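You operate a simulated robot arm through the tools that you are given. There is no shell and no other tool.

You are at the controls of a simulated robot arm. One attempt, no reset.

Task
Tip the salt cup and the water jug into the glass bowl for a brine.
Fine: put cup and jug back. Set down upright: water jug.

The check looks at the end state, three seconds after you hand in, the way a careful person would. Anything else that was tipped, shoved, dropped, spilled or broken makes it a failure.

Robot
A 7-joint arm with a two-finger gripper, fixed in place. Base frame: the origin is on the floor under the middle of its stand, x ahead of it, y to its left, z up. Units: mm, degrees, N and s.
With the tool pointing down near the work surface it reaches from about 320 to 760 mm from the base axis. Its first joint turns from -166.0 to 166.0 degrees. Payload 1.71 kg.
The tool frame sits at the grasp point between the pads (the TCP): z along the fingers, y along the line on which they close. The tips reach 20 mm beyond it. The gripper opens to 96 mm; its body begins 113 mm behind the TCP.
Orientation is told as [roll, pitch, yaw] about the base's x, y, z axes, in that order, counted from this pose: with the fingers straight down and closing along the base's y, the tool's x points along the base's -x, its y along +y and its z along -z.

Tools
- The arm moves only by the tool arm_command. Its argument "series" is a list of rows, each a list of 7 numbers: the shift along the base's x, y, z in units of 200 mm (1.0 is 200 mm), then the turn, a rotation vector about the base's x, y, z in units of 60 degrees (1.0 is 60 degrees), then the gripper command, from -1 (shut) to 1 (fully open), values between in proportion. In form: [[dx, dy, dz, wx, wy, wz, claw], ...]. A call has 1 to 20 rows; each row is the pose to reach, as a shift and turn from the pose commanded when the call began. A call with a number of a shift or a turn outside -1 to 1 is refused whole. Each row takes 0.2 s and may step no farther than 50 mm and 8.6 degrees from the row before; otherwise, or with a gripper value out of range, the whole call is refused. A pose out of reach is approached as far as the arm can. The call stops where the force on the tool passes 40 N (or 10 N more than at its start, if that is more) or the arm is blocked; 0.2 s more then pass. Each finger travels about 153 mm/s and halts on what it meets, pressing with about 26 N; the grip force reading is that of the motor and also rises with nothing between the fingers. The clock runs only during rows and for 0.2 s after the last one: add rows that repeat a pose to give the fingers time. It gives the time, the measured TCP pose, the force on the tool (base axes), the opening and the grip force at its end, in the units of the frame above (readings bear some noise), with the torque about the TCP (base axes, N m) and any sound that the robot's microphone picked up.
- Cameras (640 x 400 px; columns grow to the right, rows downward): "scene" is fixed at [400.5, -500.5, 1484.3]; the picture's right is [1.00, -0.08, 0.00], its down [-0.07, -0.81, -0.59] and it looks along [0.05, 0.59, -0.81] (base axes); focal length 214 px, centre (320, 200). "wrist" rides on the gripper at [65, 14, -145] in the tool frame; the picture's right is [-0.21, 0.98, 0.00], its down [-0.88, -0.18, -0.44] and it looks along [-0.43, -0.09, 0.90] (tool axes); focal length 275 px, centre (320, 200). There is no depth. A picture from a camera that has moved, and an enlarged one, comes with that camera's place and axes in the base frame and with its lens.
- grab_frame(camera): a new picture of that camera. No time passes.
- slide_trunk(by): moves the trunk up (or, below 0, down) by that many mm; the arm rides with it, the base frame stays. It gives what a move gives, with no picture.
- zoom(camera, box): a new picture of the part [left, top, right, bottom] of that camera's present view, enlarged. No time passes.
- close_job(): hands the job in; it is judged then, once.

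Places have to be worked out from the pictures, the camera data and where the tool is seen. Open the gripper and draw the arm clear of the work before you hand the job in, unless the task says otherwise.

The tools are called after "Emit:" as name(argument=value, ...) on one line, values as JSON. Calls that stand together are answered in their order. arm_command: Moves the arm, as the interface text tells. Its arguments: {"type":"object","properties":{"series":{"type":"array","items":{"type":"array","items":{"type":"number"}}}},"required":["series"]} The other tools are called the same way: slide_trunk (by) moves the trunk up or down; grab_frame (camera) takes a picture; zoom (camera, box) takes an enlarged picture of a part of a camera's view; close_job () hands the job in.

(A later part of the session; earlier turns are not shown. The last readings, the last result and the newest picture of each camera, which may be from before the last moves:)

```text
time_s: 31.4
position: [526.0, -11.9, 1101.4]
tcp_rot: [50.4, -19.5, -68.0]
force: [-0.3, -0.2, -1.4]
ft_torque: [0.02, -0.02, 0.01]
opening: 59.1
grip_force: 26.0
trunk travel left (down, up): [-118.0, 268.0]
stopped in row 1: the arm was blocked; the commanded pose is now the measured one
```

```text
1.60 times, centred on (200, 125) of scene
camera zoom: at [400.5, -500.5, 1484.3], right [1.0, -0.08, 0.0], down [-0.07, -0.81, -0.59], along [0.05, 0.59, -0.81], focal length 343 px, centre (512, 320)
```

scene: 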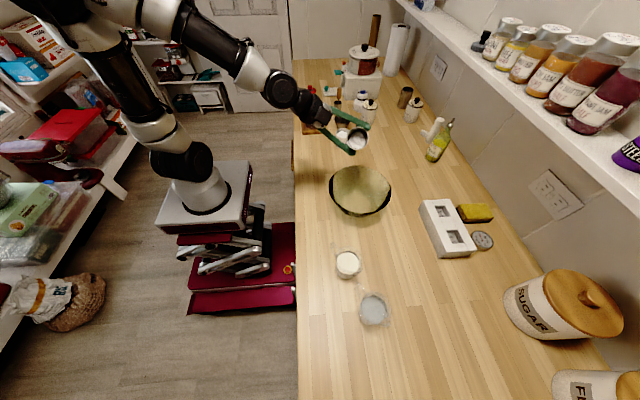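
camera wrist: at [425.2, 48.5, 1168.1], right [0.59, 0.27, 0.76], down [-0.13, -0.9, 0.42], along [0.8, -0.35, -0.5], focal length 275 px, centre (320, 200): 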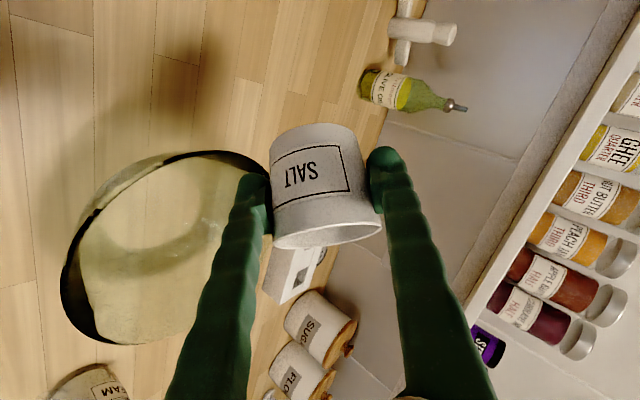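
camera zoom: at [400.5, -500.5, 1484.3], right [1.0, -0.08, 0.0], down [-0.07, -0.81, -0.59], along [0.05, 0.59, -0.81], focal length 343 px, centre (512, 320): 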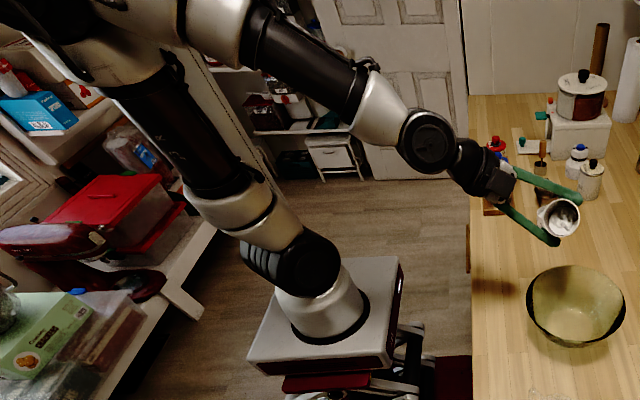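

The arm did follow this time (x -14, z +9) and the elbow is swinging rearward, so this is a joint posture problem rather than contact. I'll try undoing the tilt with single small rows.

Emit:
arm_command(series=[[0, 0, 0.02, -0.0736, 0.0391, 0, -1]])

Emit:
arm_command(series=[[0, 0, 0.02, -0.0736, 0.0391, 0, -1]])

Emit:
zoom(camera="scene", box=[0, 0, 400, 250])

```text
time_s: 31.7
position: [514.5, -16.3, 1112.7]
tcp_rot: [49.4, -21.1, -67.4]
force: [-1.0, -0.4, -1.4]
ft_torque: [0.0, -0.02, 0.02]
opening: 59.0
grip_force: 26.3
trunk travel left (down, up): [-118.0, 268.0]
stopped in row 1: the arm was blocked; the commanded pose is now the measured one
```

```text
time_s: 32.1
position: [516.9, -15.4, 1118.8]
tcp_rot: [45.2, -24.4, -65.8]
force: [-1.3, -0.1, -1.1]
ft_torque: [0.01, -0.01, 0.04]
opening: 58.9
grip_force: 25.9
trunk travel left (down, up): [-118.0, 268.0]
```

```text
1.60 times, centred on (200, 125) of scene
camera zoom: at [400.5, -500.5, 1484.3], right [1.0, -0.08, 0.0], down [-0.07, -0.81, -0.59], along [0.05, 0.59, -0.81], focal length 343 px, centre (512, 320)
```

zoom: 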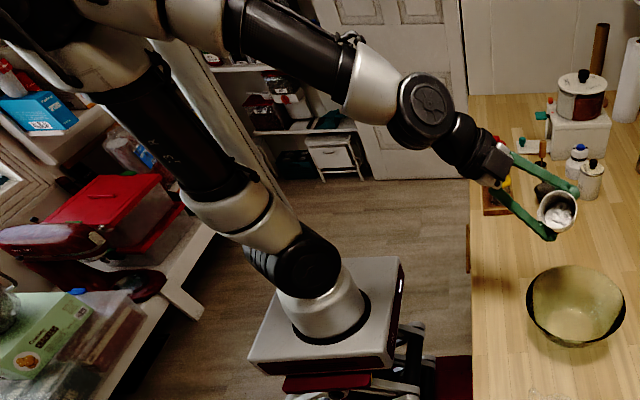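

The second call tracked normally, so the arm is free again with the cup tilted 42° and the salt inside. I'll untilt the cup to upright in place.

Emit:
arm_command(series=[[0, 0, 0, -0.0713, 0.031, 0, -1], [0, 0, 0, -0.1427, 0.062, 0, -1], [0, 0, 0, -0.214, 0.093, 0, -1], [0, 0, 0, -0.2853, 0.124, 0, -1], [0, 0, 0, -0.3567, 0.155, 0, -1], [0, 0, 0, -0.428, 0.186, 0, -1], [0, 0, 0, -0.4993, 0.217, 0, -1], [0, 0, 0, -0.5707, 0.248, 0, -1], [0, 0, 0, -0.642, 0.279, 0, -1], [0, 0, 0, -0.642, 0.279, 0, -1]])

Emit:
grab_frame(camera="scene")

```text
time_s: 33.3
position: [498.6, -13.5, 1127.0]
tcp_rot: [27.4, -38.2, -57.3]
force: [-0.3, -0.4, -2.7]
ft_torque: [0.03, -0.03, 0.04]
opening: 59.1
grip_force: 25.9
trunk travel left (down, up): [-118.0, 268.0]
stopped in row 5: the arm was blocked; the commanded pose is now the measured one
```

```text
taken
```

scene: 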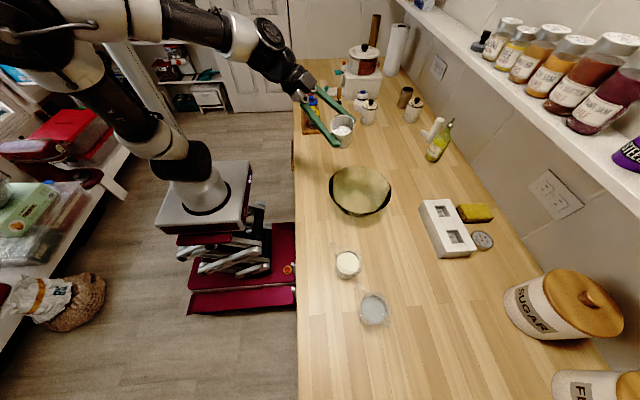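

The elbow is swinging far over to the left and the arm blocked again. Before anything else I need to see whether the elbow is near the shelf items.

Emit:
zoom(camera="scene", box=[0, 0, 200, 125])

Emit:
zoom(camera="scene", box=[240, 50, 400, 150])

Emit:
grab_frame(camera="wrist")

```text
3.20 times, centred on (100, 62) of scene
camera zoom: at [400.5, -500.5, 1484.3], right [1.0, -0.08, 0.0], down [-0.07, -0.81, -0.59], along [0.05, 0.59, -0.81], focal length 686 px, centre (1024, 640)
```

zoom: 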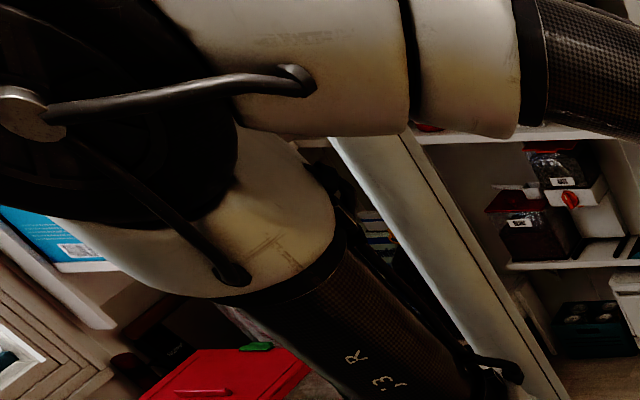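

```text
4.00 times, centred on (320, 100) of scene
camera zoom: at [400.5, -500.5, 1484.3], right [1.0, -0.08, 0.0], down [-0.07, -0.81, -0.59], along [0.05, 0.59, -0.81], focal length 858 px, centre (320, 600)
```

zoom: 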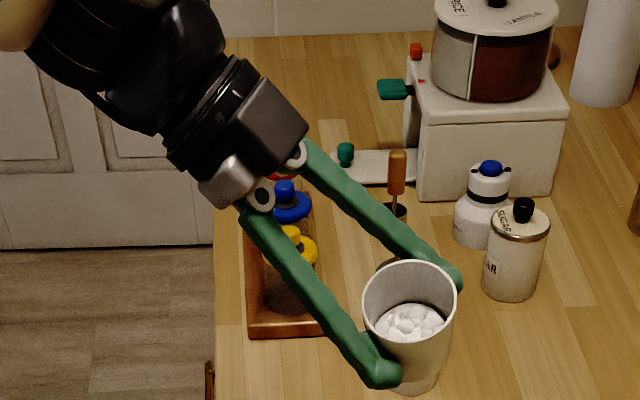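

```text
taken
camera wrist: at [379.2, 70.7, 1192.1], right [0.67, 0.57, 0.48], down [-0.04, -0.62, 0.78], along [0.74, -0.54, -0.39], focal length 275 px, centre (320, 200)
```

wrist: 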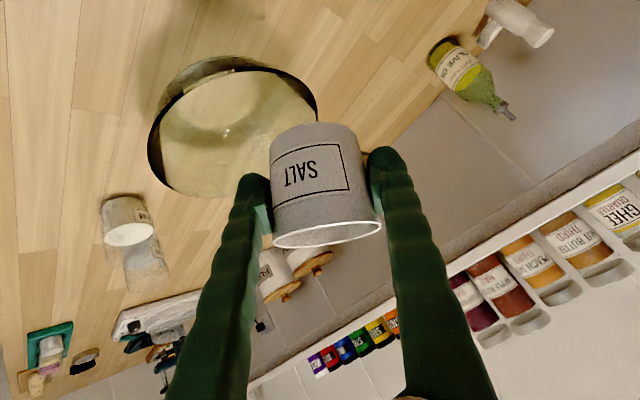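

The items are untouched and the elbow isn't in contact as far as I can see; the arm is just swinging its elbow and lagging behind. The cup is now tilted only about 22°. I'll hold for a moment to let it settle, then continue untilting in very small steps.

Emit:
arm_command(series=[[0, 0, 0, 0, 0, 0, -1]])

Emit:
arm_command(series=[[0, 0, 0, 0, 0, 0, -1]])

Emit:
grab_frame(camera="scene")

```text
time_s: 33.7
position: [501.6, -11.8, 1125.2]
tcp_rot: [27.2, -38.1, -57.1]
force: [-0.7, 0.4, -1.2]
ft_torque: [0.0, -0.07, 0.02]
opening: 59.4
grip_force: 25.9
trunk travel left (down, up): [-118.0, 268.0]
```

```text
time_s: 34.1
position: [501.8, -10.1, 1125.1]
tcp_rot: [27.2, -38.2, -57.0]
force: [-0.4, -0.7, -1.1]
ft_torque: [-0.03, 0.02, 0.0]
opening: 58.9
grip_force: 25.8
trunk travel left (down, up): [-118.0, 268.0]
```

```text
taken
```

scene: 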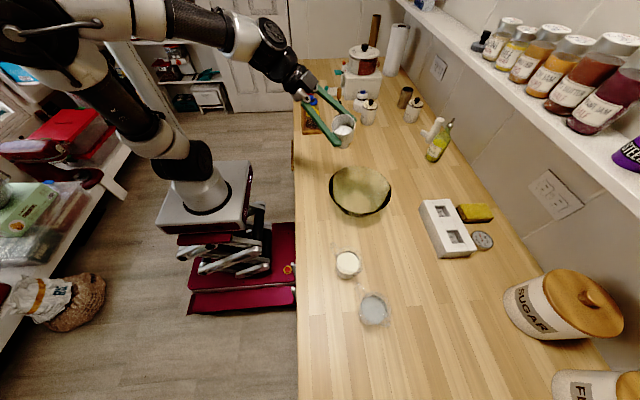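

A hold is stable now. My rehearsal worked with the trunk about 50 mm higher relative to the tool, so I'll restore that geometry by raising the trunk 50 mm, which only lifts the cup.

Emit:
slide_trunk(by=50)

Emit:
arm_command(series=[[0.01, 0, 0, -0.03, 0.016, 0.02, -1], [0.02, 0, 0, -0.06, 0.032, 0.02, -1], [0.03, 0, 0, -0.09, 0.048, 0.02, -1], [0.04, 0, 0, -0.12, 0.064, 0.02, -1], [0.04, 0, 0, -0.12, 0.064, 0.02, -1]])

Emit:
grab_frame(camera="scene")

```text
time_s: 35.0
position: [500.8, -8.8, 1175.9]
tcp_rot: [27.2, -38.2, -57.0]
force: [-0.1, 0.2, -1.4]
ft_torque: [0.01, 0.0, -0.03]
opening: 59.4
grip_force: 26.4
trunk travel left (down, up): [-168.0, 218.0]
```

```text
time_s: 36.2
position: [509.9, -9.5, 1171.6]
tcp_rot: [17.2, -41.5, -49.4]
force: [-0.3, 0.1, -1.5]
ft_torque: [0.02, 0.03, -0.02]
opening: 59.2
grip_force: 25.2
trunk travel left (down, up): [-168.0, 218.0]
```

```text
taken
```

scene: 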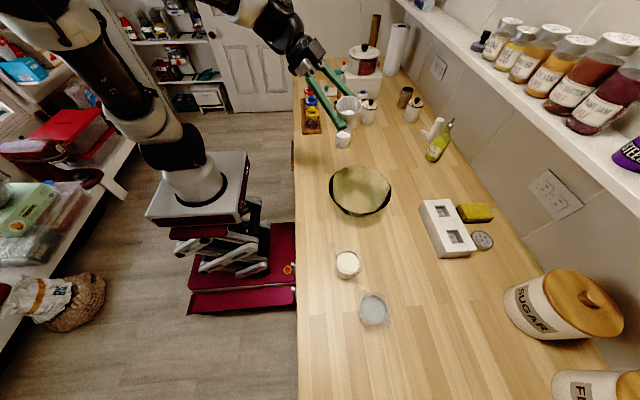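

That tracked well, so I'll untilt the remaining 13° and see where the arm settles.

Emit:
arm_command(series=[[0, 0, 0, -0.05, 0.0226, 0, -1], [0, 0, 0, -0.1, 0.0452, 0, -1], [0, 0, 0, -0.15, 0.0679, 0, -1], [0, 0, 0, -0.1987, 0.0905, 0, -1], [0, 0, 0, -0.1987, 0.0905, 0, -1]])

Emit:
grab_frame(camera="scene")

```text
time_s: 36.6
position: [490.1, -11.5, 1182.6]
tcp_rot: [14.5, -43.7, -47.7]
force: [0.1, -1.4, -0.7]
ft_torque: [0.08, -0.05, 0.08]
opening: 59.2
grip_force: 25.8
trunk travel left (down, up): [-168.0, 218.0]
stopped in row 2: the arm was blocked; the commanded pose is now the measured one
```

```text
taken
```

scene: 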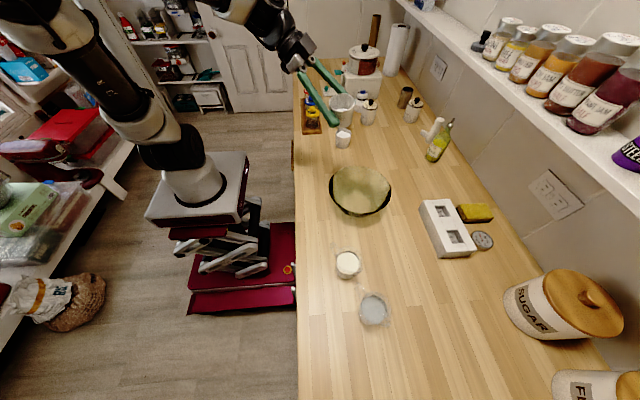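

It blocked again in this posture. In the rehearsal the arm was further out at about (567,-59), so I'll move outward toward that spot with the orientation held and small steps.

Emit:
arm_command(series=[[0.04, -0.02, 0, 0, 0, 0, -1], [0.08, -0.04, 0, 0, 0, 0, -1], [0.12, -0.06, 0, 0, 0, 0, -1], [0.16, -0.08, 0, 0, 0, 0, -1], [0.2, -0.1, 0, 0, 0, 0, -1], [0.2, -0.1, 0, 0, 0, 0, -1]])

Emit:
grab_frame(camera="scene")

```text
time_s: 38.0
position: [534.7, -29.0, 1179.4]
tcp_rot: [13.7, -43.7, -47.1]
force: [-0.6, 0.8, -0.9]
ft_torque: [0.0, 0.0, -0.03]
opening: 59.2
grip_force: 25.7
trunk travel left (down, up): [-168.0, 218.0]
```

```text
taken
```

scene: 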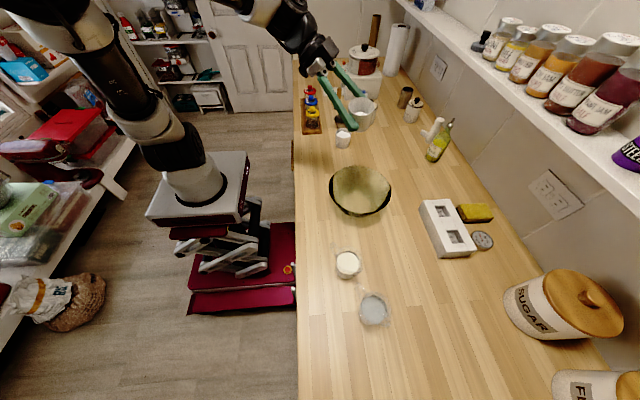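

It tracks cleanly when moving outward. I'll continue to about (572,-60) and then untilt.

Emit:
arm_command(series=[[0.04, -0.04, -0.01, 0, 0, 0, -1], [0.08, -0.08, -0.02, 0, 0, 0, -1], [0.12, -0.12, -0.03, 0, 0, 0, -1], [0.16, -0.16, -0.03, 0, 0, 0, -1], [0.2, -0.16, -0.03, 0, 0, 0, -1], [0.2, -0.16, -0.03, -0.03, 0.0136, 0, -1], [0.2, -0.16, -0.03, -0.06, 0.0272, 0, -1], [0.2, -0.16, -0.03, -0.09, 0.0408, 0, -1], [0.2, -0.16, -0.03, -0.12, 0.0544, 0, -1], [0.2, -0.16, -0.03, -0.15, 0.068, 0, -1], [0.2, -0.16, -0.03, -0.15, 0.068, 0, -1]])

Emit:
grab_frame(camera="scene")

```text
time_s: 40.5
position: [573.8, -60.0, 1171.4]
tcp_rot: [0.3, -46.5, -37.4]
force: [-0.4, -1.1, -1.6]
ft_torque: [-0.01, 0.02, 0.0]
opening: 59.1
grip_force: 25.8
trunk travel left (down, up): [-168.0, 218.0]
```

```text
taken
```

scene: 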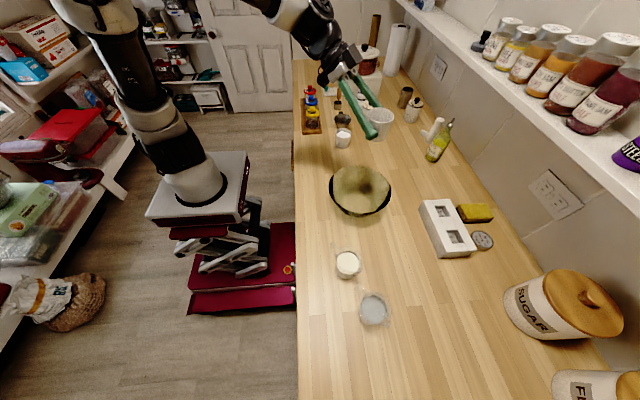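

The cup is upright again at (574,-60,1171) and the arm posture looks normal. I'll go down to z≈1090, which with this trunk height matches the rehearsed arm-relative pose, and finish the yaw to -48°.

Emit:
arm_command(series=[[0, 0, -0.05, 0, 0, -0.03, -1], [0, 0, -0.1, 0, 0, -0.06, -1], [-0.01, 0, -0.15, 0, 0, -0.09, -1], [-0.02, 0, -0.2, 0, 0, -0.12, -1], [-0.03, 0, -0.25, 0, 0, -0.15, -1], [-0.03, 0, -0.3, 0, 0, -0.175, -1], [-0.03, 0, -0.35, 0, 0, -0.175, -1], [-0.03, 0, -0.4, 0, 0, -0.175, -1], [-0.03, 0, -0.4, 0, 0, -0.175, -1]])

Emit:
grab_frame(camera="scene")

```text
time_s: 42.5
position: [567.2, -60.5, 1094.6]
tcp_rot: [0.5, -46.6, -48.1]
force: [-0.4, 0.0, -1.7]
ft_torque: [0.0, 0.02, 0.03]
opening: 59.0
grip_force: 25.9
trunk travel left (down, up): [-168.0, 218.0]
```

```text
taken
```

scene: 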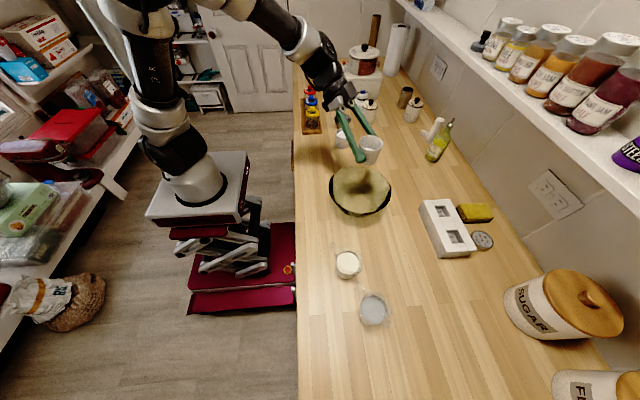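

The arm is back in the rehearsed posture at (567,-60,1095). I'll tilt 30° and check tracking before going further.

Emit:
arm_command(series=[[0, 0, 0, 0.0736, -0.0391, 0, -1], [0, 0, 0, 0.1472, -0.0782, 0, -1], [0, 0, 0, 0.2208, -0.1173, 0, -1], [0, 0, 0, 0.2943, -0.1563, 0, -1], [0, 0, 0, 0.3679, -0.1954, 0, -1], [0, 0, 0, 0.4415, -0.2345, 0, -1]])

Emit:
grab_frame(camera="scene")

```text
time_s: 43.9
position: [566.3, -60.4, 1094.2]
tcp_rot: [33.8, -30.7, -69.3]
force: [1.1, 0.1, -2.2]
ft_torque: [0.01, 0.02, 0.01]
opening: 59.1
grip_force: 26.3
trunk travel left (down, up): [-168.0, 218.0]
```

```text
taken
```

scene: 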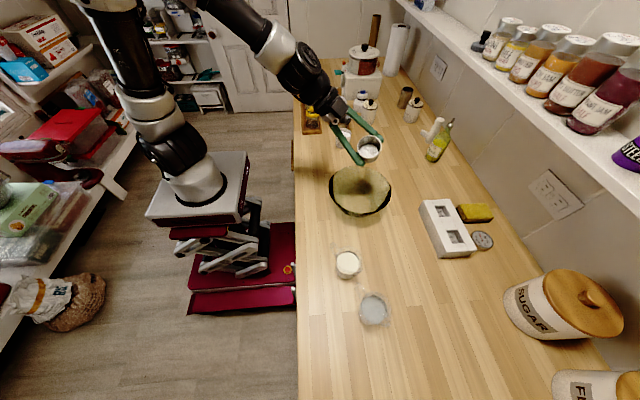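

Tracking is exact this time. I'll continue by 15° to 45° and recheck, since the earlier failure came near 50°.

Emit:
arm_command(series=[[0, 0, 0, 0.0736, -0.0391, 0, -1], [0, 0, 0, 0.1472, -0.0782, 0, -1], [0, 0, 0, 0.2208, -0.1173, 0, -1]])

Emit:
zoom(camera="scene", box=[280, 110, 440, 210])

```text
time_s: 44.6
position: [570.6, -60.1, 1094.3]
tcp_rot: [45.2, -20.2, -74.7]
force: [-0.1, -0.5, -1.4]
ft_torque: [0.04, 0.01, 0.04]
opening: 59.0
grip_force: 25.7
trunk travel left (down, up): [-168.0, 218.0]
```

```text
4.00 times, centred on (360, 160) of scene
camera zoom: at [400.5, -500.5, 1484.3], right [1.0, -0.08, 0.0], down [-0.07, -0.81, -0.59], along [0.05, 0.59, -0.81], focal length 858 px, centre (160, 360)
```

zoom: 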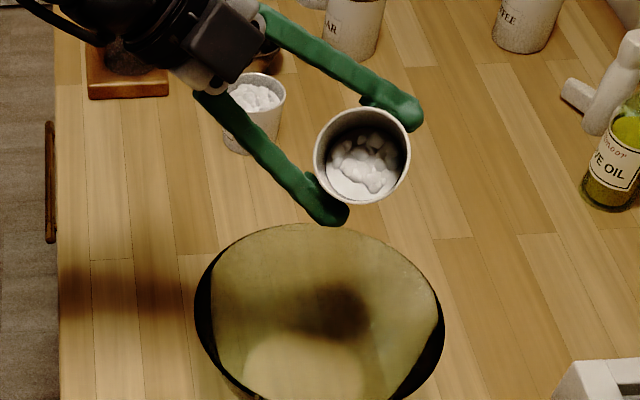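

Tracking is still exact at 45° and the salt is inside, with the lip over the bowl. I'll continue to 75°.

Emit:
arm_command(series=[[0, 0, 0, 0.0736, -0.0391, 0, -1], [0, 0, 0, 0.1472, -0.0782, 0, -1], [0, 0, 0, 0.2208, -0.1173, 0, -1], [0, 0, 0, 0.2943, -0.1563, 0, -1], [0, 0, 0, 0.3679, -0.1954, 0, -1], [0, 0, 0, 0.4415, -0.2345, 0, -1]])

Emit:
zoom(camera="scene", box=[280, 110, 440, 210])

```text
time_s: 45.1
position: [553.9, -57.2, 1100.1]
tcp_rot: [50.5, -16.5, -76.1]
force: [-1.0, 0.3, -0.3]
ft_torque: [-0.13, -0.03, -0.16]
opening: 59.0
grip_force: 26.6
trunk travel left (down, up): [-168.0, 218.0]
stopped in row 2: the arm was blocked; the commanded pose is now the measured one
```

```text
4.00 times, centred on (360, 160) of scene
camera zoom: at [400.5, -500.5, 1484.3], right [1.0, -0.08, 0.0], down [-0.07, -0.81, -0.59], along [0.05, 0.59, -0.81], focal length 858 px, centre (160, 360)
```

zoom: 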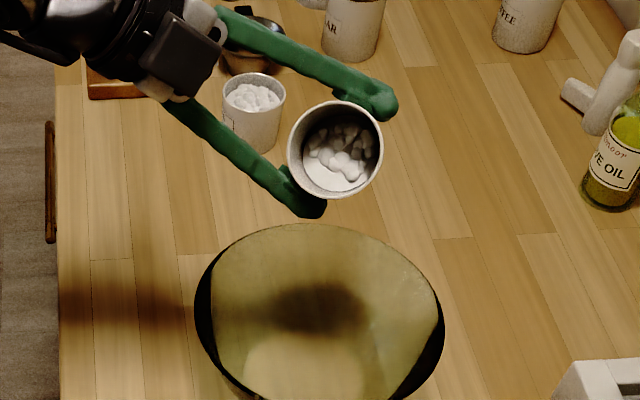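

It blocked again at about 50°, this time with a quick 17 mm jerk. I'll look at the whole arm to compare elbow posture.

Emit:
grab_frame(camera="scene")

Emit:
grab_frame(camera="wrist")

```text
taken
```

scene: 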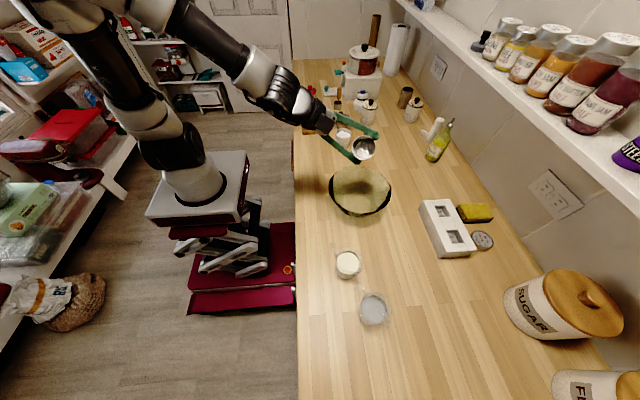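

```text
taken
camera wrist: at [431.9, 9.3, 1180.6], right [0.6, 0.17, 0.78], down [-0.25, -0.89, 0.38], along [0.76, -0.43, -0.49], focal length 275 px, centre (320, 200)
```

wrist: 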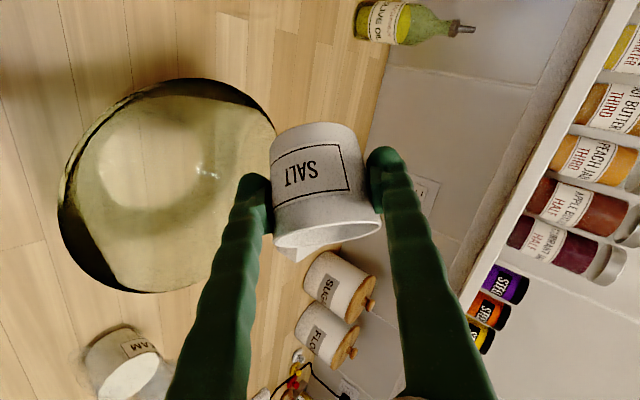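

The scene images suggest that at this tilt the hand lines up with the forearm and the wrist is folded close to the base, which is a near-singular posture. I'll back out by moving outward (+x) first, as that tracked well before, then untilt. After that I'll use a mirrored pour with the hand swinging out to the +y side, where the wrist stays further from the base.

Emit:
arm_command(series=[[0.04, 0, 0, 0, 0, 0, -1], [0.08, 0, 0, 0, 0, 0, -1], [0.12, 0, 0, 0, 0, 0, -1], [0.16, 0, 0, 0, 0, 0, -1], [0.2, 0, 0, 0, 0, 0, -1]])

Emit:
grab_frame(camera="scene")

```text
time_s: 45.5
position: [544.6, -56.2, 1105.5]
tcp_rot: [51.1, -16.8, -76.4]
force: [-0.7, 1.1, -1.0]
ft_torque: [-0.05, -0.04, -0.06]
opening: 59.1
grip_force: 26.1
trunk travel left (down, up): [-168.0, 218.0]
stopped in row 1: the arm was blocked; the commanded pose is now the measured one
```

```text
taken
```

scene: 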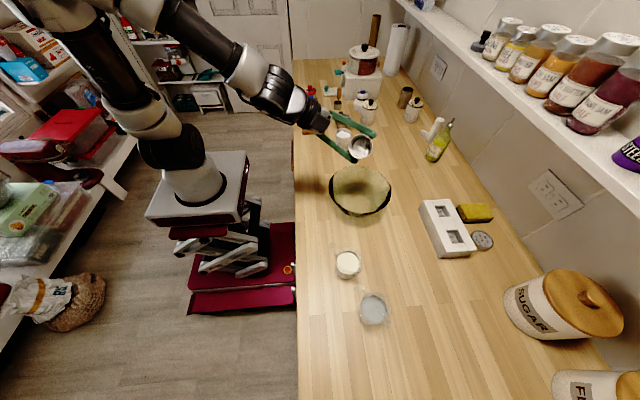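

It still drifts slightly, as before, until the elbow finishes its swing. I'll untilt in short steps while nudging outward.

Emit:
arm_command(series=[[0.03, 0, 0, -0.11, 0.0586, 0, -1], [0.06, 0, 0, -0.2208, 0.1173, 0, -1]])

Emit:
arm_command(series=[[0.03, 0, 0, -0.11, 0.0586, 0, -1], [0.06, 0, 0, -0.2208, 0.1173, 0, -1]])

Emit:
grab_frame(camera="scene")

```text
time_s: 45.8
position: [542.1, -56.1, 1103.9]
tcp_rot: [49.5, -19.3, -76.1]
force: [0.3, 0.0, -0.3]
ft_torque: [-0.03, 0.04, -0.05]
opening: 59.0
grip_force: 25.9
trunk travel left (down, up): [-168.0, 218.0]
stopped in row 1: the arm was blocked; the commanded pose is now the measured one
```

```text
time_s: 46.1
position: [537.7, -58.7, 1101.1]
tcp_rot: [47.5, -21.3, -76.2]
force: [-0.4, 0.2, -1.6]
ft_torque: [-0.06, 0.04, -0.05]
opening: 59.2
grip_force: 25.7
trunk travel left (down, up): [-168.0, 218.0]
stopped in row 1: the arm was blocked; the commanded pose is now the measured one
```

```text
taken
```

scene: 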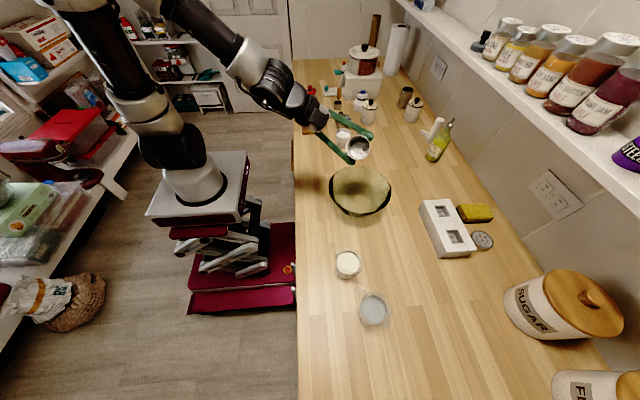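

The elbow is swinging back toward its normal posture. I'll keep untilting.

Emit:
arm_command(series=[[0.03, 0, 0, -0.0736, 0.0391, 0, -1], [0.06, 0, 0, -0.1472, 0.0782, 0, -1], [0.1, 0, 0, -0.2208, 0.1173, 0, -1], [0.13, 0, 0, -0.2943, 0.1563, 0, -1]])

Emit:
arm_command(series=[[0.03, 0, 0, -0.0736, 0.0391, 0, -1], [0.06, 0, 0, -0.1472, 0.0782, 0, -1], [0.1, 0, 0, -0.2208, 0.1173, 0, -1], [0.13, 0, 0, -0.2943, 0.1563, 0, -1]])

Emit:
grab_frame(camera="scene")

```text
time_s: 47.1
position: [553.0, -64.8, 1108.1]
tcp_rot: [31.3, -35.3, -68.5]
force: [0.0, 0.8, -1.6]
ft_torque: [-0.01, 0.04, 0.04]
opening: 58.9
grip_force: 25.7
trunk travel left (down, up): [-168.0, 218.0]
```

```text
time_s: 48.1
position: [579.2, -63.3, 1108.3]
tcp_rot: [9.0, -46.4, -53.6]
force: [-0.3, -0.2, -1.2]
ft_torque: [0.03, 0.06, 0.03]
opening: 59.1
grip_force: 25.6
trunk travel left (down, up): [-168.0, 218.0]
```

```text
taken
```

scene: 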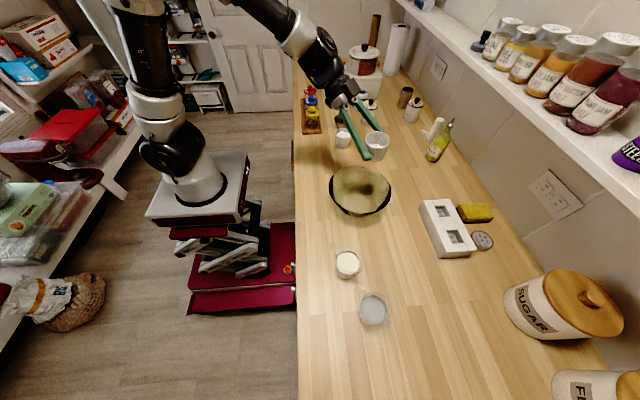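

The arm is back in its normal posture. I'll level the cup and yaw so the fingers point about -20°, ready for the mirrored pour.

Emit:
arm_command(series=[[0, 0, 0.01, -0.03, 0.044, 0, -1], [0, 0, 0.02, -0.0587, 0.087, 0, -1], [0, 0, 0.03, -0.0587, 0.087, 0, -1]])

Emit:
arm_command(series=[[0, -0.02, 0, 0, 0, 0.06, -1], [0, -0.06, 0, 0, 0, 0.12, -1], [-0.03, -0.1, 0, 0, 0, 0.18, -1], [-0.06, -0.15, 0, 0, 0, 0.24, -1], [-0.1, -0.2, 0, 0, 0, 0.3, -1], [-0.14, -0.25, 0, 0, 0, 0.355, -1], [-0.18, -0.3, 0, 0, 0, 0.355, -1], [-0.22, -0.3, 0, 0, 0, 0.355, -1], [-0.22, -0.3, 0, 0, 0, 0.355, -1]])

Emit:
grab_frame(camera="scene")

```text
time_s: 48.9
position: [580.0, -63.7, 1115.4]
tcp_rot: [0.1, -45.7, -47.2]
force: [-0.3, 0.0, -0.8]
ft_torque: [0.0, 0.02, 0.01]
opening: 59.0
grip_force: 26.2
trunk travel left (down, up): [-168.0, 218.0]
```

```text
time_s: 50.9
position: [534.6, -123.6, 1114.0]
tcp_rot: [0.4, -45.8, -25.9]
force: [-0.7, 0.4, -2.2]
ft_torque: [-0.02, 0.03, -0.02]
opening: 59.2
grip_force: 25.8
trunk travel left (down, up): [-168.0, 218.0]
```

```text
taken
```

scene: 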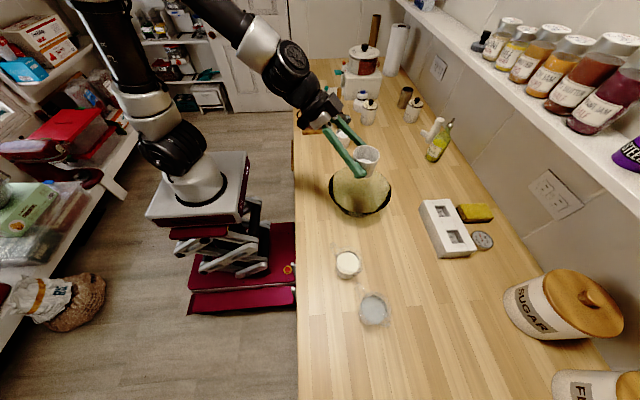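

The cup is level at (535,-124,1114). I'll start the mirrored tilt, mouth toward azimuth 40°, with a 30° check first.

Emit:
arm_command(series=[[-0.01, 0, 0, -0.0536, 0.0638, 0, -1], [-0.02, 0, 0, -0.1072, 0.1277, 0, -1], [-0.03, 0, 0, -0.1608, 0.1915, 0, -1], [-0.04, 0, 0, -0.2143, 0.2553, 0, -1], [-0.04, 0, 0, -0.2679, 0.3192, 0, -1], [-0.04, 0, 0, -0.3215, 0.383, 0, -1]])

Emit:
grab_frame(camera="scene")

```text
time_s: 52.3
position: [527.7, -123.1, 1114.4]
tcp_rot: [-31.0, -28.6, -6.4]
force: [0.0, 0.1, -1.3]
ft_torque: [-0.03, 0.02, 0.0]
opening: 59.1
grip_force: 25.8
trunk travel left (down, up): [-168.0, 218.0]
```

```text
taken
```

scene: 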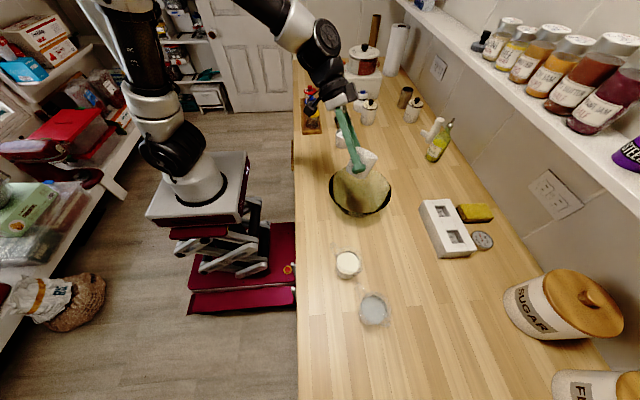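

Tracking is exact and the arm is opening into a comfortable posture. I'll tilt 20° more, to 50°.

Emit:
arm_command(series=[[0, 0, 0, -0.0536, 0.0638, 0, -1], [0, 0, 0, -0.1072, 0.1277, 0, -1], [0, 0, 0, -0.1608, 0.1915, 0, -1], [0, 0, 0, -0.2143, 0.2553, 0, -1], [0, 0, 0, -0.2143, 0.2553, 0, -1]])

Emit:
grab_frame(camera="scene")

Emit:
zoom(camera="scene", box=[280, 110, 440, 210])

Emit:
grab_frame(camera="wrist")

```text
time_s: 53.5
position: [528.0, -122.2, 1114.6]
tcp_rot: [-46.0, -14.0, -0.9]
force: [-0.4, -0.3, -0.6]
ft_torque: [0.0, -0.02, -0.01]
opening: 59.4
grip_force: 25.2
trunk travel left (down, up): [-168.0, 218.0]
```

```text
taken
```

scene: 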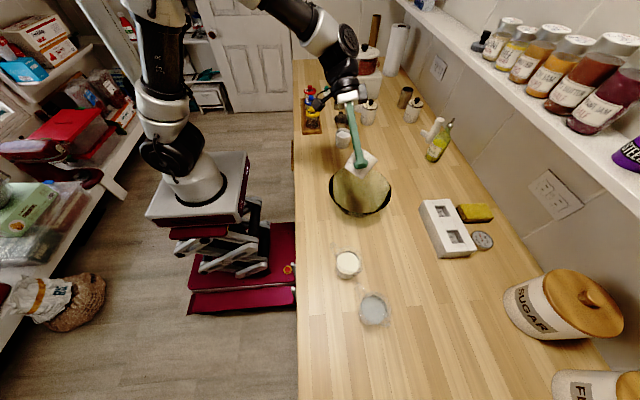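

```text
4.00 times, centred on (360, 160) of scene
camera zoom: at [400.5, -500.5, 1484.3], right [1.0, -0.08, 0.0], down [-0.07, -0.81, -0.59], along [0.05, 0.59, -0.81], focal length 858 px, centre (160, 360)
```

zoom: 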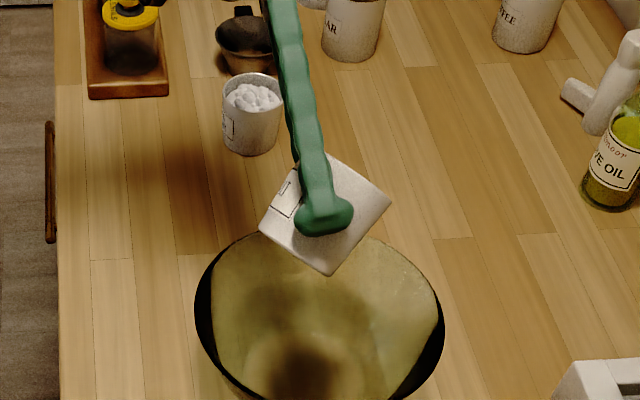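

```text
taken
camera wrist: at [444.2, -6.7, 1186.7], right [0.38, 0.67, -0.63], down [0.75, 0.18, 0.64], along [0.55, -0.72, -0.43], focal length 275 px, centre (320, 200)
```

wrist: 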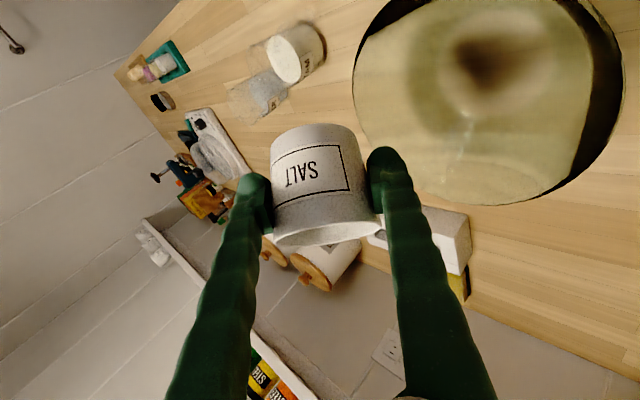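

The arm tracks perfectly and the lip is above the bowl centre, at about (556,-98). I'll continue to 80° gently.

Emit:
arm_command(series=[[0, 0, 0, -0.0536, 0.0638, 0, -1], [0, 0, 0, -0.1072, 0.1277, 0, -1], [0, 0, 0, -0.1608, 0.1915, 0, -1], [0, 0, 0, -0.2143, 0.2553, 0, -1], [0, 0, 0, -0.2679, 0.3192, 0, -1], [0, 0, 0, -0.3215, 0.383, 0, -1], [0, 0, 0, -0.3215, 0.383, 0, -1]])

Emit:
zoom(camera="scene", box=[280, 110, 440, 210])

Emit:
grab_frame(camera="wrist")

```text
time_s: 55.1
position: [528.4, -123.3, 1114.6]
tcp_rot: [-65.4, 9.1, 0.0]
force: [-0.6, 0.1, -0.2]
ft_torque: [0.03, 0.04, -0.02]
opening: 59.3
grip_force: 25.8
trunk travel left (down, up): [-168.0, 218.0]
```

```text
4.00 times, centred on (360, 160) of scene
camera zoom: at [400.5, -500.5, 1484.3], right [1.0, -0.08, 0.0], down [-0.07, -0.81, -0.59], along [0.05, 0.59, -0.81], focal length 858 px, centre (160, 360)
```

zoom: 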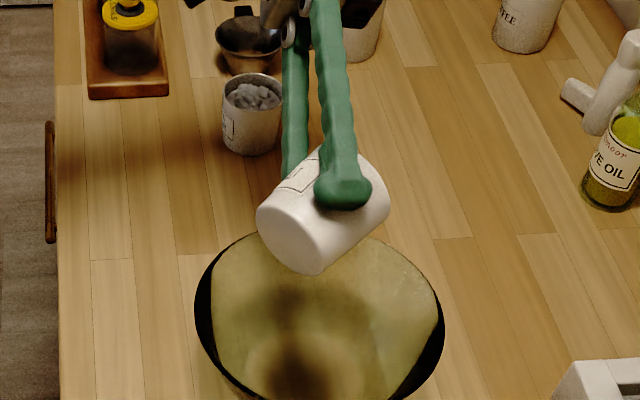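

```text
taken
camera wrist: at [470.7, 15.8, 1172.7], right [0.06, 0.41, -0.91], down [0.92, 0.33, 0.21], along [0.38, -0.85, -0.35], focal length 275 px, centre (320, 200)
```

wrist: 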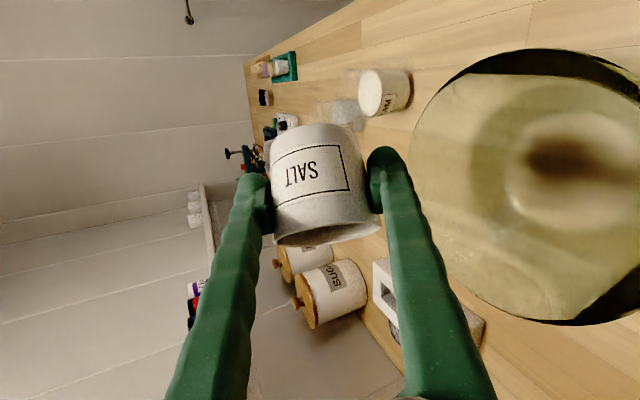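

At 80° the salt hasn't fallen yet, and the mouth still faces the bowl centre. I'll continue to 105°.

Emit:
arm_command(series=[[0, 0, 0, -0.0536, 0.0638, 0, -1], [0, 0, 0, -0.1072, 0.1277, 0, -1], [0, 0, 0, -0.1608, 0.1915, 0, -1], [0, 0, 0, -0.2143, 0.2553, 0, -1], [0, 0, 0, -0.2679, 0.3192, 0, -1], [0, 0, 0, -0.2679, 0.3192, 0, -1], [0, 0, 0, -0.2679, 0.3192, 0, -1]])

Emit:
zoom(camera="scene", box=[280, 110, 440, 210])

Emit:
grab_frame(camera="wrist")

```text
time_s: 56.7
position: [527.3, -123.0, 1114.2]
tcp_rot: [-83.1, 27.5, -5.6]
force: [0.2, -0.6, -1.4]
ft_torque: [-0.04, 0.03, -0.03]
opening: 59.0
grip_force: 25.8
trunk travel left (down, up): [-168.0, 218.0]
```

```text
4.00 times, centred on (360, 160) of scene
camera zoom: at [400.5, -500.5, 1484.3], right [1.0, -0.08, 0.0], down [-0.07, -0.81, -0.59], along [0.05, 0.59, -0.81], focal length 858 px, centre (160, 360)
```

zoom: 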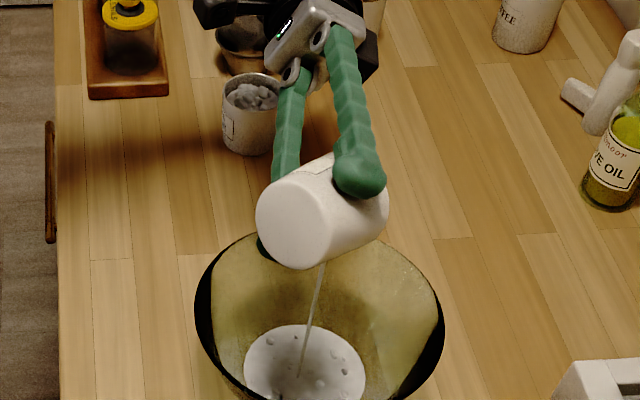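

```text
taken
camera wrist: at [486.2, 28.2, 1148.2], right [-0.25, 0.14, -0.96], down [0.92, 0.33, -0.19], along [0.29, -0.93, -0.21], focal length 275 px, centre (320, 200)
```

wrist: 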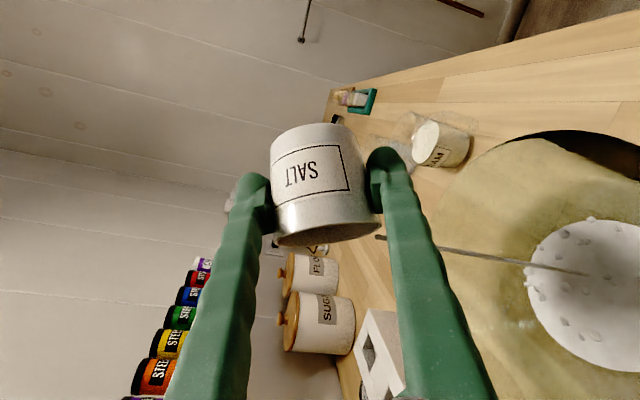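

Salt is streaming into the centre of the bowl. I'll go on to 120° and hold until the cup is empty.

Emit:
arm_command(series=[[0, 0, 0, 0, 0, 0, -1], [0, 0, 0, -0.0536, 0.0638, 0, -1], [0, 0, 0, -0.1072, 0.1277, 0, -1], [0, 0, 0, -0.1608, 0.1915, 0, -1], [0, 0, 0, -0.1608, 0.1915, 0, -1], [0, 0, 0, -0.1608, 0.1915, 0, -1], [0, 0, 0, -0.1608, 0.1915, 0, -1], [0, 0, 0, -0.1608, 0.1915, 0, -1], [0, 0, 0, -0.1608, 0.1915, 0, -1]])

Emit:
zoom(camera="scene", box=[280, 110, 440, 210])

Emit:
grab_frame(camera="scene")

```text
time_s: 58.7
position: [527.7, -123.4, 1116.1]
tcp_rot: [-96.6, 37.2, -12.9]
force: [0.2, -0.5, 0.0]
ft_torque: [0.02, -0.01, -0.01]
opening: 59.0
grip_force: 26.2
trunk travel left (down, up): [-168.0, 218.0]
```

```text
4.00 times, centred on (360, 160) of scene
camera zoom: at [400.5, -500.5, 1484.3], right [1.0, -0.08, 0.0], down [-0.07, -0.81, -0.59], along [0.05, 0.59, -0.81], focal length 858 px, centre (160, 360)
```

zoom: 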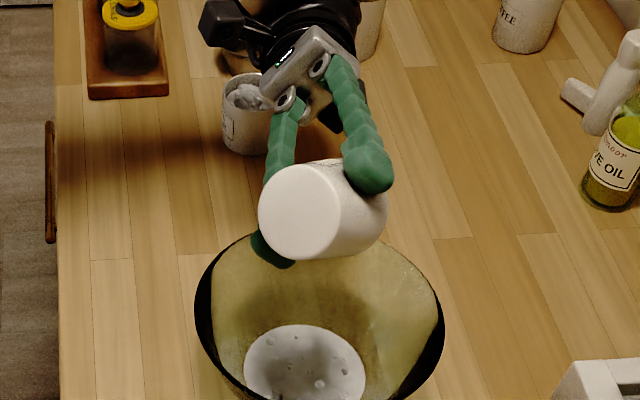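

```text
taken
```

scene: 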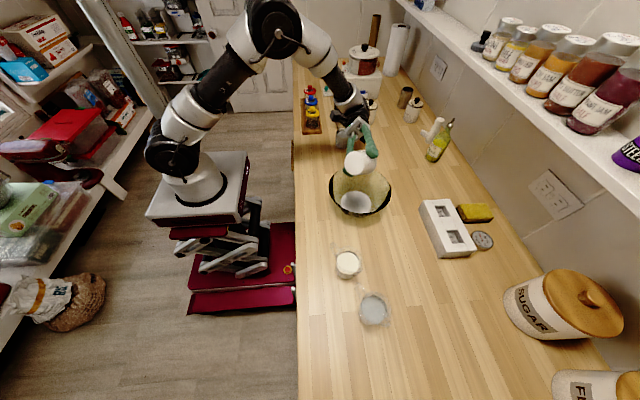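

The stream has stopped. To be sure the cup is empty I'll raise it 40 mm for hand clearance over the icing-sugar cup, tilt 15° further and pause.

Emit:
arm_command(series=[[0, 0, 0.07, 0, 0, 0, -1], [0, 0, 0.14, 0, 0, 0, -1], [0, 0, 0.2, 0, 0, 0, -1], [0, 0, 0.2, -0.0536, 0.0638, 0, -1], [0, 0, 0.2, -0.1072, 0.1277, 0, -1], [0, 0, 0.2, -0.1608, 0.1915, 0, -1], [0, 0, 0.2, -0.1608, 0.1915, 0, -1], [0, 0, 0.2, -0.1608, 0.1915, 0, -1], [0, 0, 0.2, -0.1608, 0.1915, 0, -1]])

Emit:
zoom(camera="scene", box=[280, 110, 440, 210])

```text
time_s: 60.7
position: [518.3, -124.0, 1147.9]
tcp_rot: [-113.5, 45.0, -24.1]
force: [0.1, -0.2, -1.7]
ft_torque: [0.04, 0.03, 0.01]
opening: 58.9
grip_force: 26.3
out of reach, approached as far as the arm can: row 6, 7, 8, 9
trunk travel left (down, up): [-168.0, 218.0]
```

```text
4.00 times, centred on (360, 160) of scene
camera zoom: at [400.5, -500.5, 1484.3], right [1.0, -0.08, 0.0], down [-0.07, -0.81, -0.59], along [0.05, 0.59, -0.81], focal length 858 px, centre (160, 360)
```

zoom: 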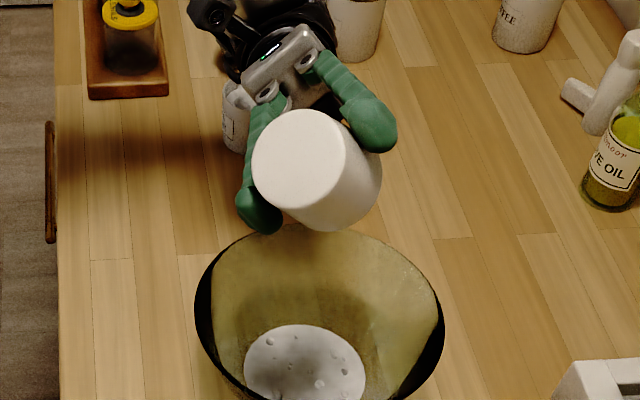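

That's the limit of tilt in this direction, and nothing more comes out. I'll tilt the cup back upright along the same axis.

Emit:
arm_command(series=[[0, 0, 0, 0.0804, -0.0957, 0, -1], [0, 0, 0, 0.1608, -0.1915, 0, -1], [0, 0, 0, 0.2411, -0.2872, 0, -1], [0, 0, 0, 0.3215, -0.383, 0, -1], [0, 0, 0, 0.4019, -0.4787, 0, -1], [0, 0, 0, 0.4822, -0.5745, 0, -1], [0, 0, 0, 0.5626, -0.6702, 0, -1], [0, 0, 0, 0.643, -0.766, 0, -1], [0, 0, 0, 0.643, -0.766, 0, -1]])

Emit:
arm_command(series=[[0, 0, 0, 0.0804, -0.0957, 0, -1], [0, 0, 0, 0.1608, -0.1915, 0, -1], [0, 0, 0, 0.2411, -0.2872, 0, -1], [0, 0, 0, 0.3215, -0.383, 0, -1], [0, 0, 0, 0.4019, -0.4787, 0, -1], [0, 0, 0, 0.4822, -0.5745, 0, -1], [0, 0, 0, 0.4822, -0.5745, 0, -1]])

Emit:
zoom(camera="scene", box=[280, 110, 440, 210])

```text
time_s: 62.7
position: [520.3, -125.0, 1147.3]
tcp_rot: [-62.0, 4.9, 0.4]
force: [-0.9, 0.1, -0.9]
ft_torque: [0.04, 0.01, 0.02]
opening: 59.4
grip_force: 26.2
trunk travel left (down, up): [-168.0, 218.0]
```

```text
time_s: 64.3
position: [519.4, -125.6, 1147.6]
tcp_rot: [-31.0, -28.6, -6.5]
force: [0.3, 0.0, -0.5]
ft_torque: [0.02, -0.02, 0.05]
opening: 59.3
grip_force: 25.9
trunk travel left (down, up): [-168.0, 218.0]
```

```text
4.00 times, centred on (360, 160) of scene
camera zoom: at [400.5, -500.5, 1484.3], right [1.0, -0.08, 0.0], down [-0.07, -0.81, -0.59], along [0.05, 0.59, -0.81], focal length 858 px, centre (160, 360)
```

zoom: 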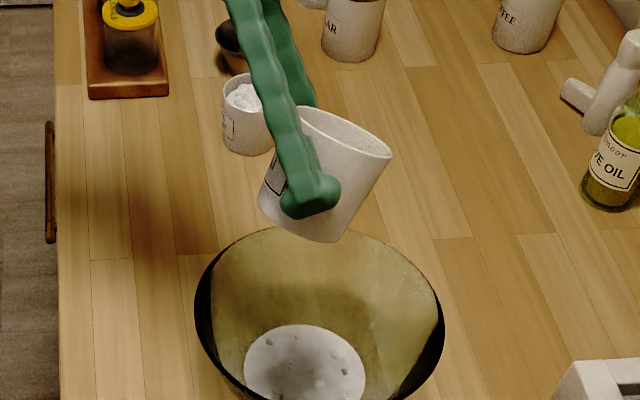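

The cup is back at 30° and the salt lies in the bowl. I'll finish levelling it while moving slightly outward.

Emit:
arm_command(series=[[0.03, 0, 0, 0.0536, -0.0638, 0, -1], [0.06, 0, 0, 0.1072, -0.1277, 0, -1], [0.09, 0.02, 0, 0.1608, -0.1915, 0, -1], [0.12, 0.04, 0, 0.2143, -0.2553, 0, -1], [0.14, 0.06, 0, 0.2679, -0.3192, 0, -1], [0.15, 0.08, 0, 0.3215, -0.383, 0, -1], [0.15, 0.1, 0, 0.3215, -0.383, 0, -1], [0.15, 0.1, 0, 0.3215, -0.383, 0, -1]])

Emit:
grab_frame(camera="scene")

```text
time_s: 66.1
position: [549.8, -105.6, 1145.9]
tcp_rot: [0.4, -45.9, -25.9]
force: [-0.4, -0.2, -0.4]
ft_torque: [-0.03, -0.01, 0.03]
opening: 59.0
grip_force: 26.2
trunk travel left (down, up): [-168.0, 218.0]
```

```text
taken
```

scene: 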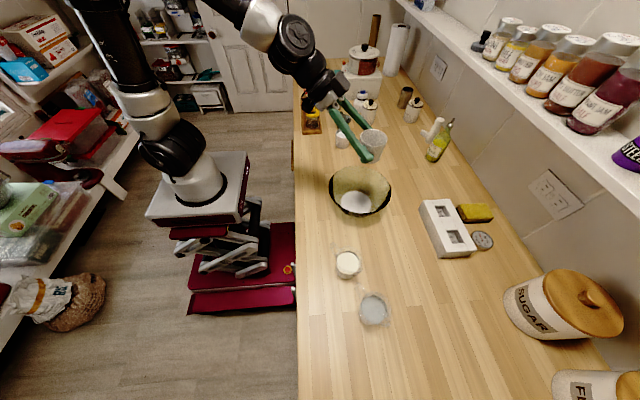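

The cup is level. I'll check that it's empty and lower the trunk 50 mm to match the height used for the salt pick-up.

Emit:
zoom(camera="scene", box=[330, 115, 410, 215])

Emit:
slide_trunk(by=-50)

```text
4.00 times, centred on (370, 165) of scene
camera zoom: at [400.5, -500.5, 1484.3], right [1.0, -0.08, 0.0], down [-0.07, -0.81, -0.59], along [0.05, 0.59, -0.81], focal length 858 px, centre (120, 340)
```

zoom: 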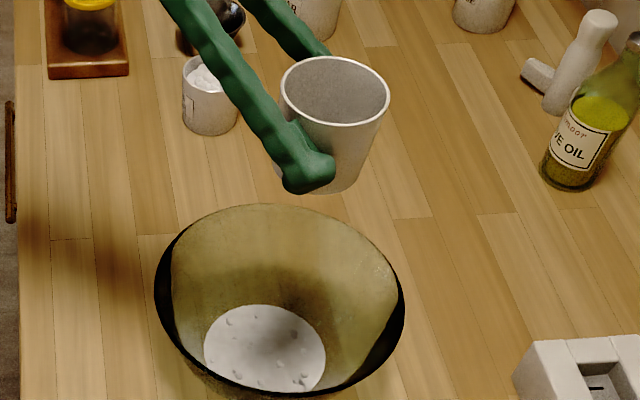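

```text
time_s: 67.0
position: [549.3, -104.9, 1097.1]
tcp_rot: [0.2, -45.9, -25.8]
force: [-0.1, -0.7, -1.2]
ft_torque: [0.0, 0.03, 0.01]
opening: 59.0
grip_force: 26.2
trunk travel left (down, up): [-118.0, 268.0]
```

The cup looks empty and the bowl is intact. Now I'll carry the cup back toward its home spot at (462,119.5), unwinding the yaw on the way.

Emit:
arm_command(series=[[-0.02, 0.08, 0, 0, 0, 0.036, -1], [-0.05, 0.17, 0, 0, 0, 0.072, -1], [-0.08, 0.26, 0, 0, 0, 0.108, -1], [-0.11, 0.35, 0, 0, 0, 0.144, -1], [-0.15, 0.44, 0.01, 0, 0, 0.18, -1], [-0.19, 0.53, 0.02, 0, 0, 0.216, -1], [-0.23, 0.62, 0.03, 0, 0, 0.252, -1], [-0.27, 0.71, 0.03, 0, 0, 0.288, -1], [-0.31, 0.8, 0.03, 0, 0, 0.324, -1], [-0.35, 0.9, 0.03, 0, 0, 0.36, -1], [-0.38, 1.0, 0.03, 0, 0, 0.396, -1], [-0.38, 1.0, 0.03, 0, 0, 0.432, -1], [-0.38, 1.0, 0.03, 0, 0, 0.432, -1]])

Emit:
grab_frame(camera="scene")

```text
time_s: 69.8
position: [474.8, 92.7, 1103.0]
tcp_rot: [0.3, -45.8, -0.1]
force: [0.0, 0.0, -1.6]
ft_torque: [-0.03, -0.02, -0.01]
opening: 59.1
grip_force: 25.9
trunk travel left (down, up): [-118.0, 268.0]
```

```text
taken
```

scene: 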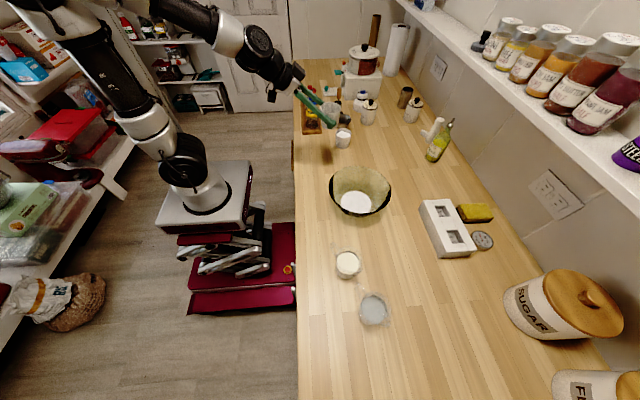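

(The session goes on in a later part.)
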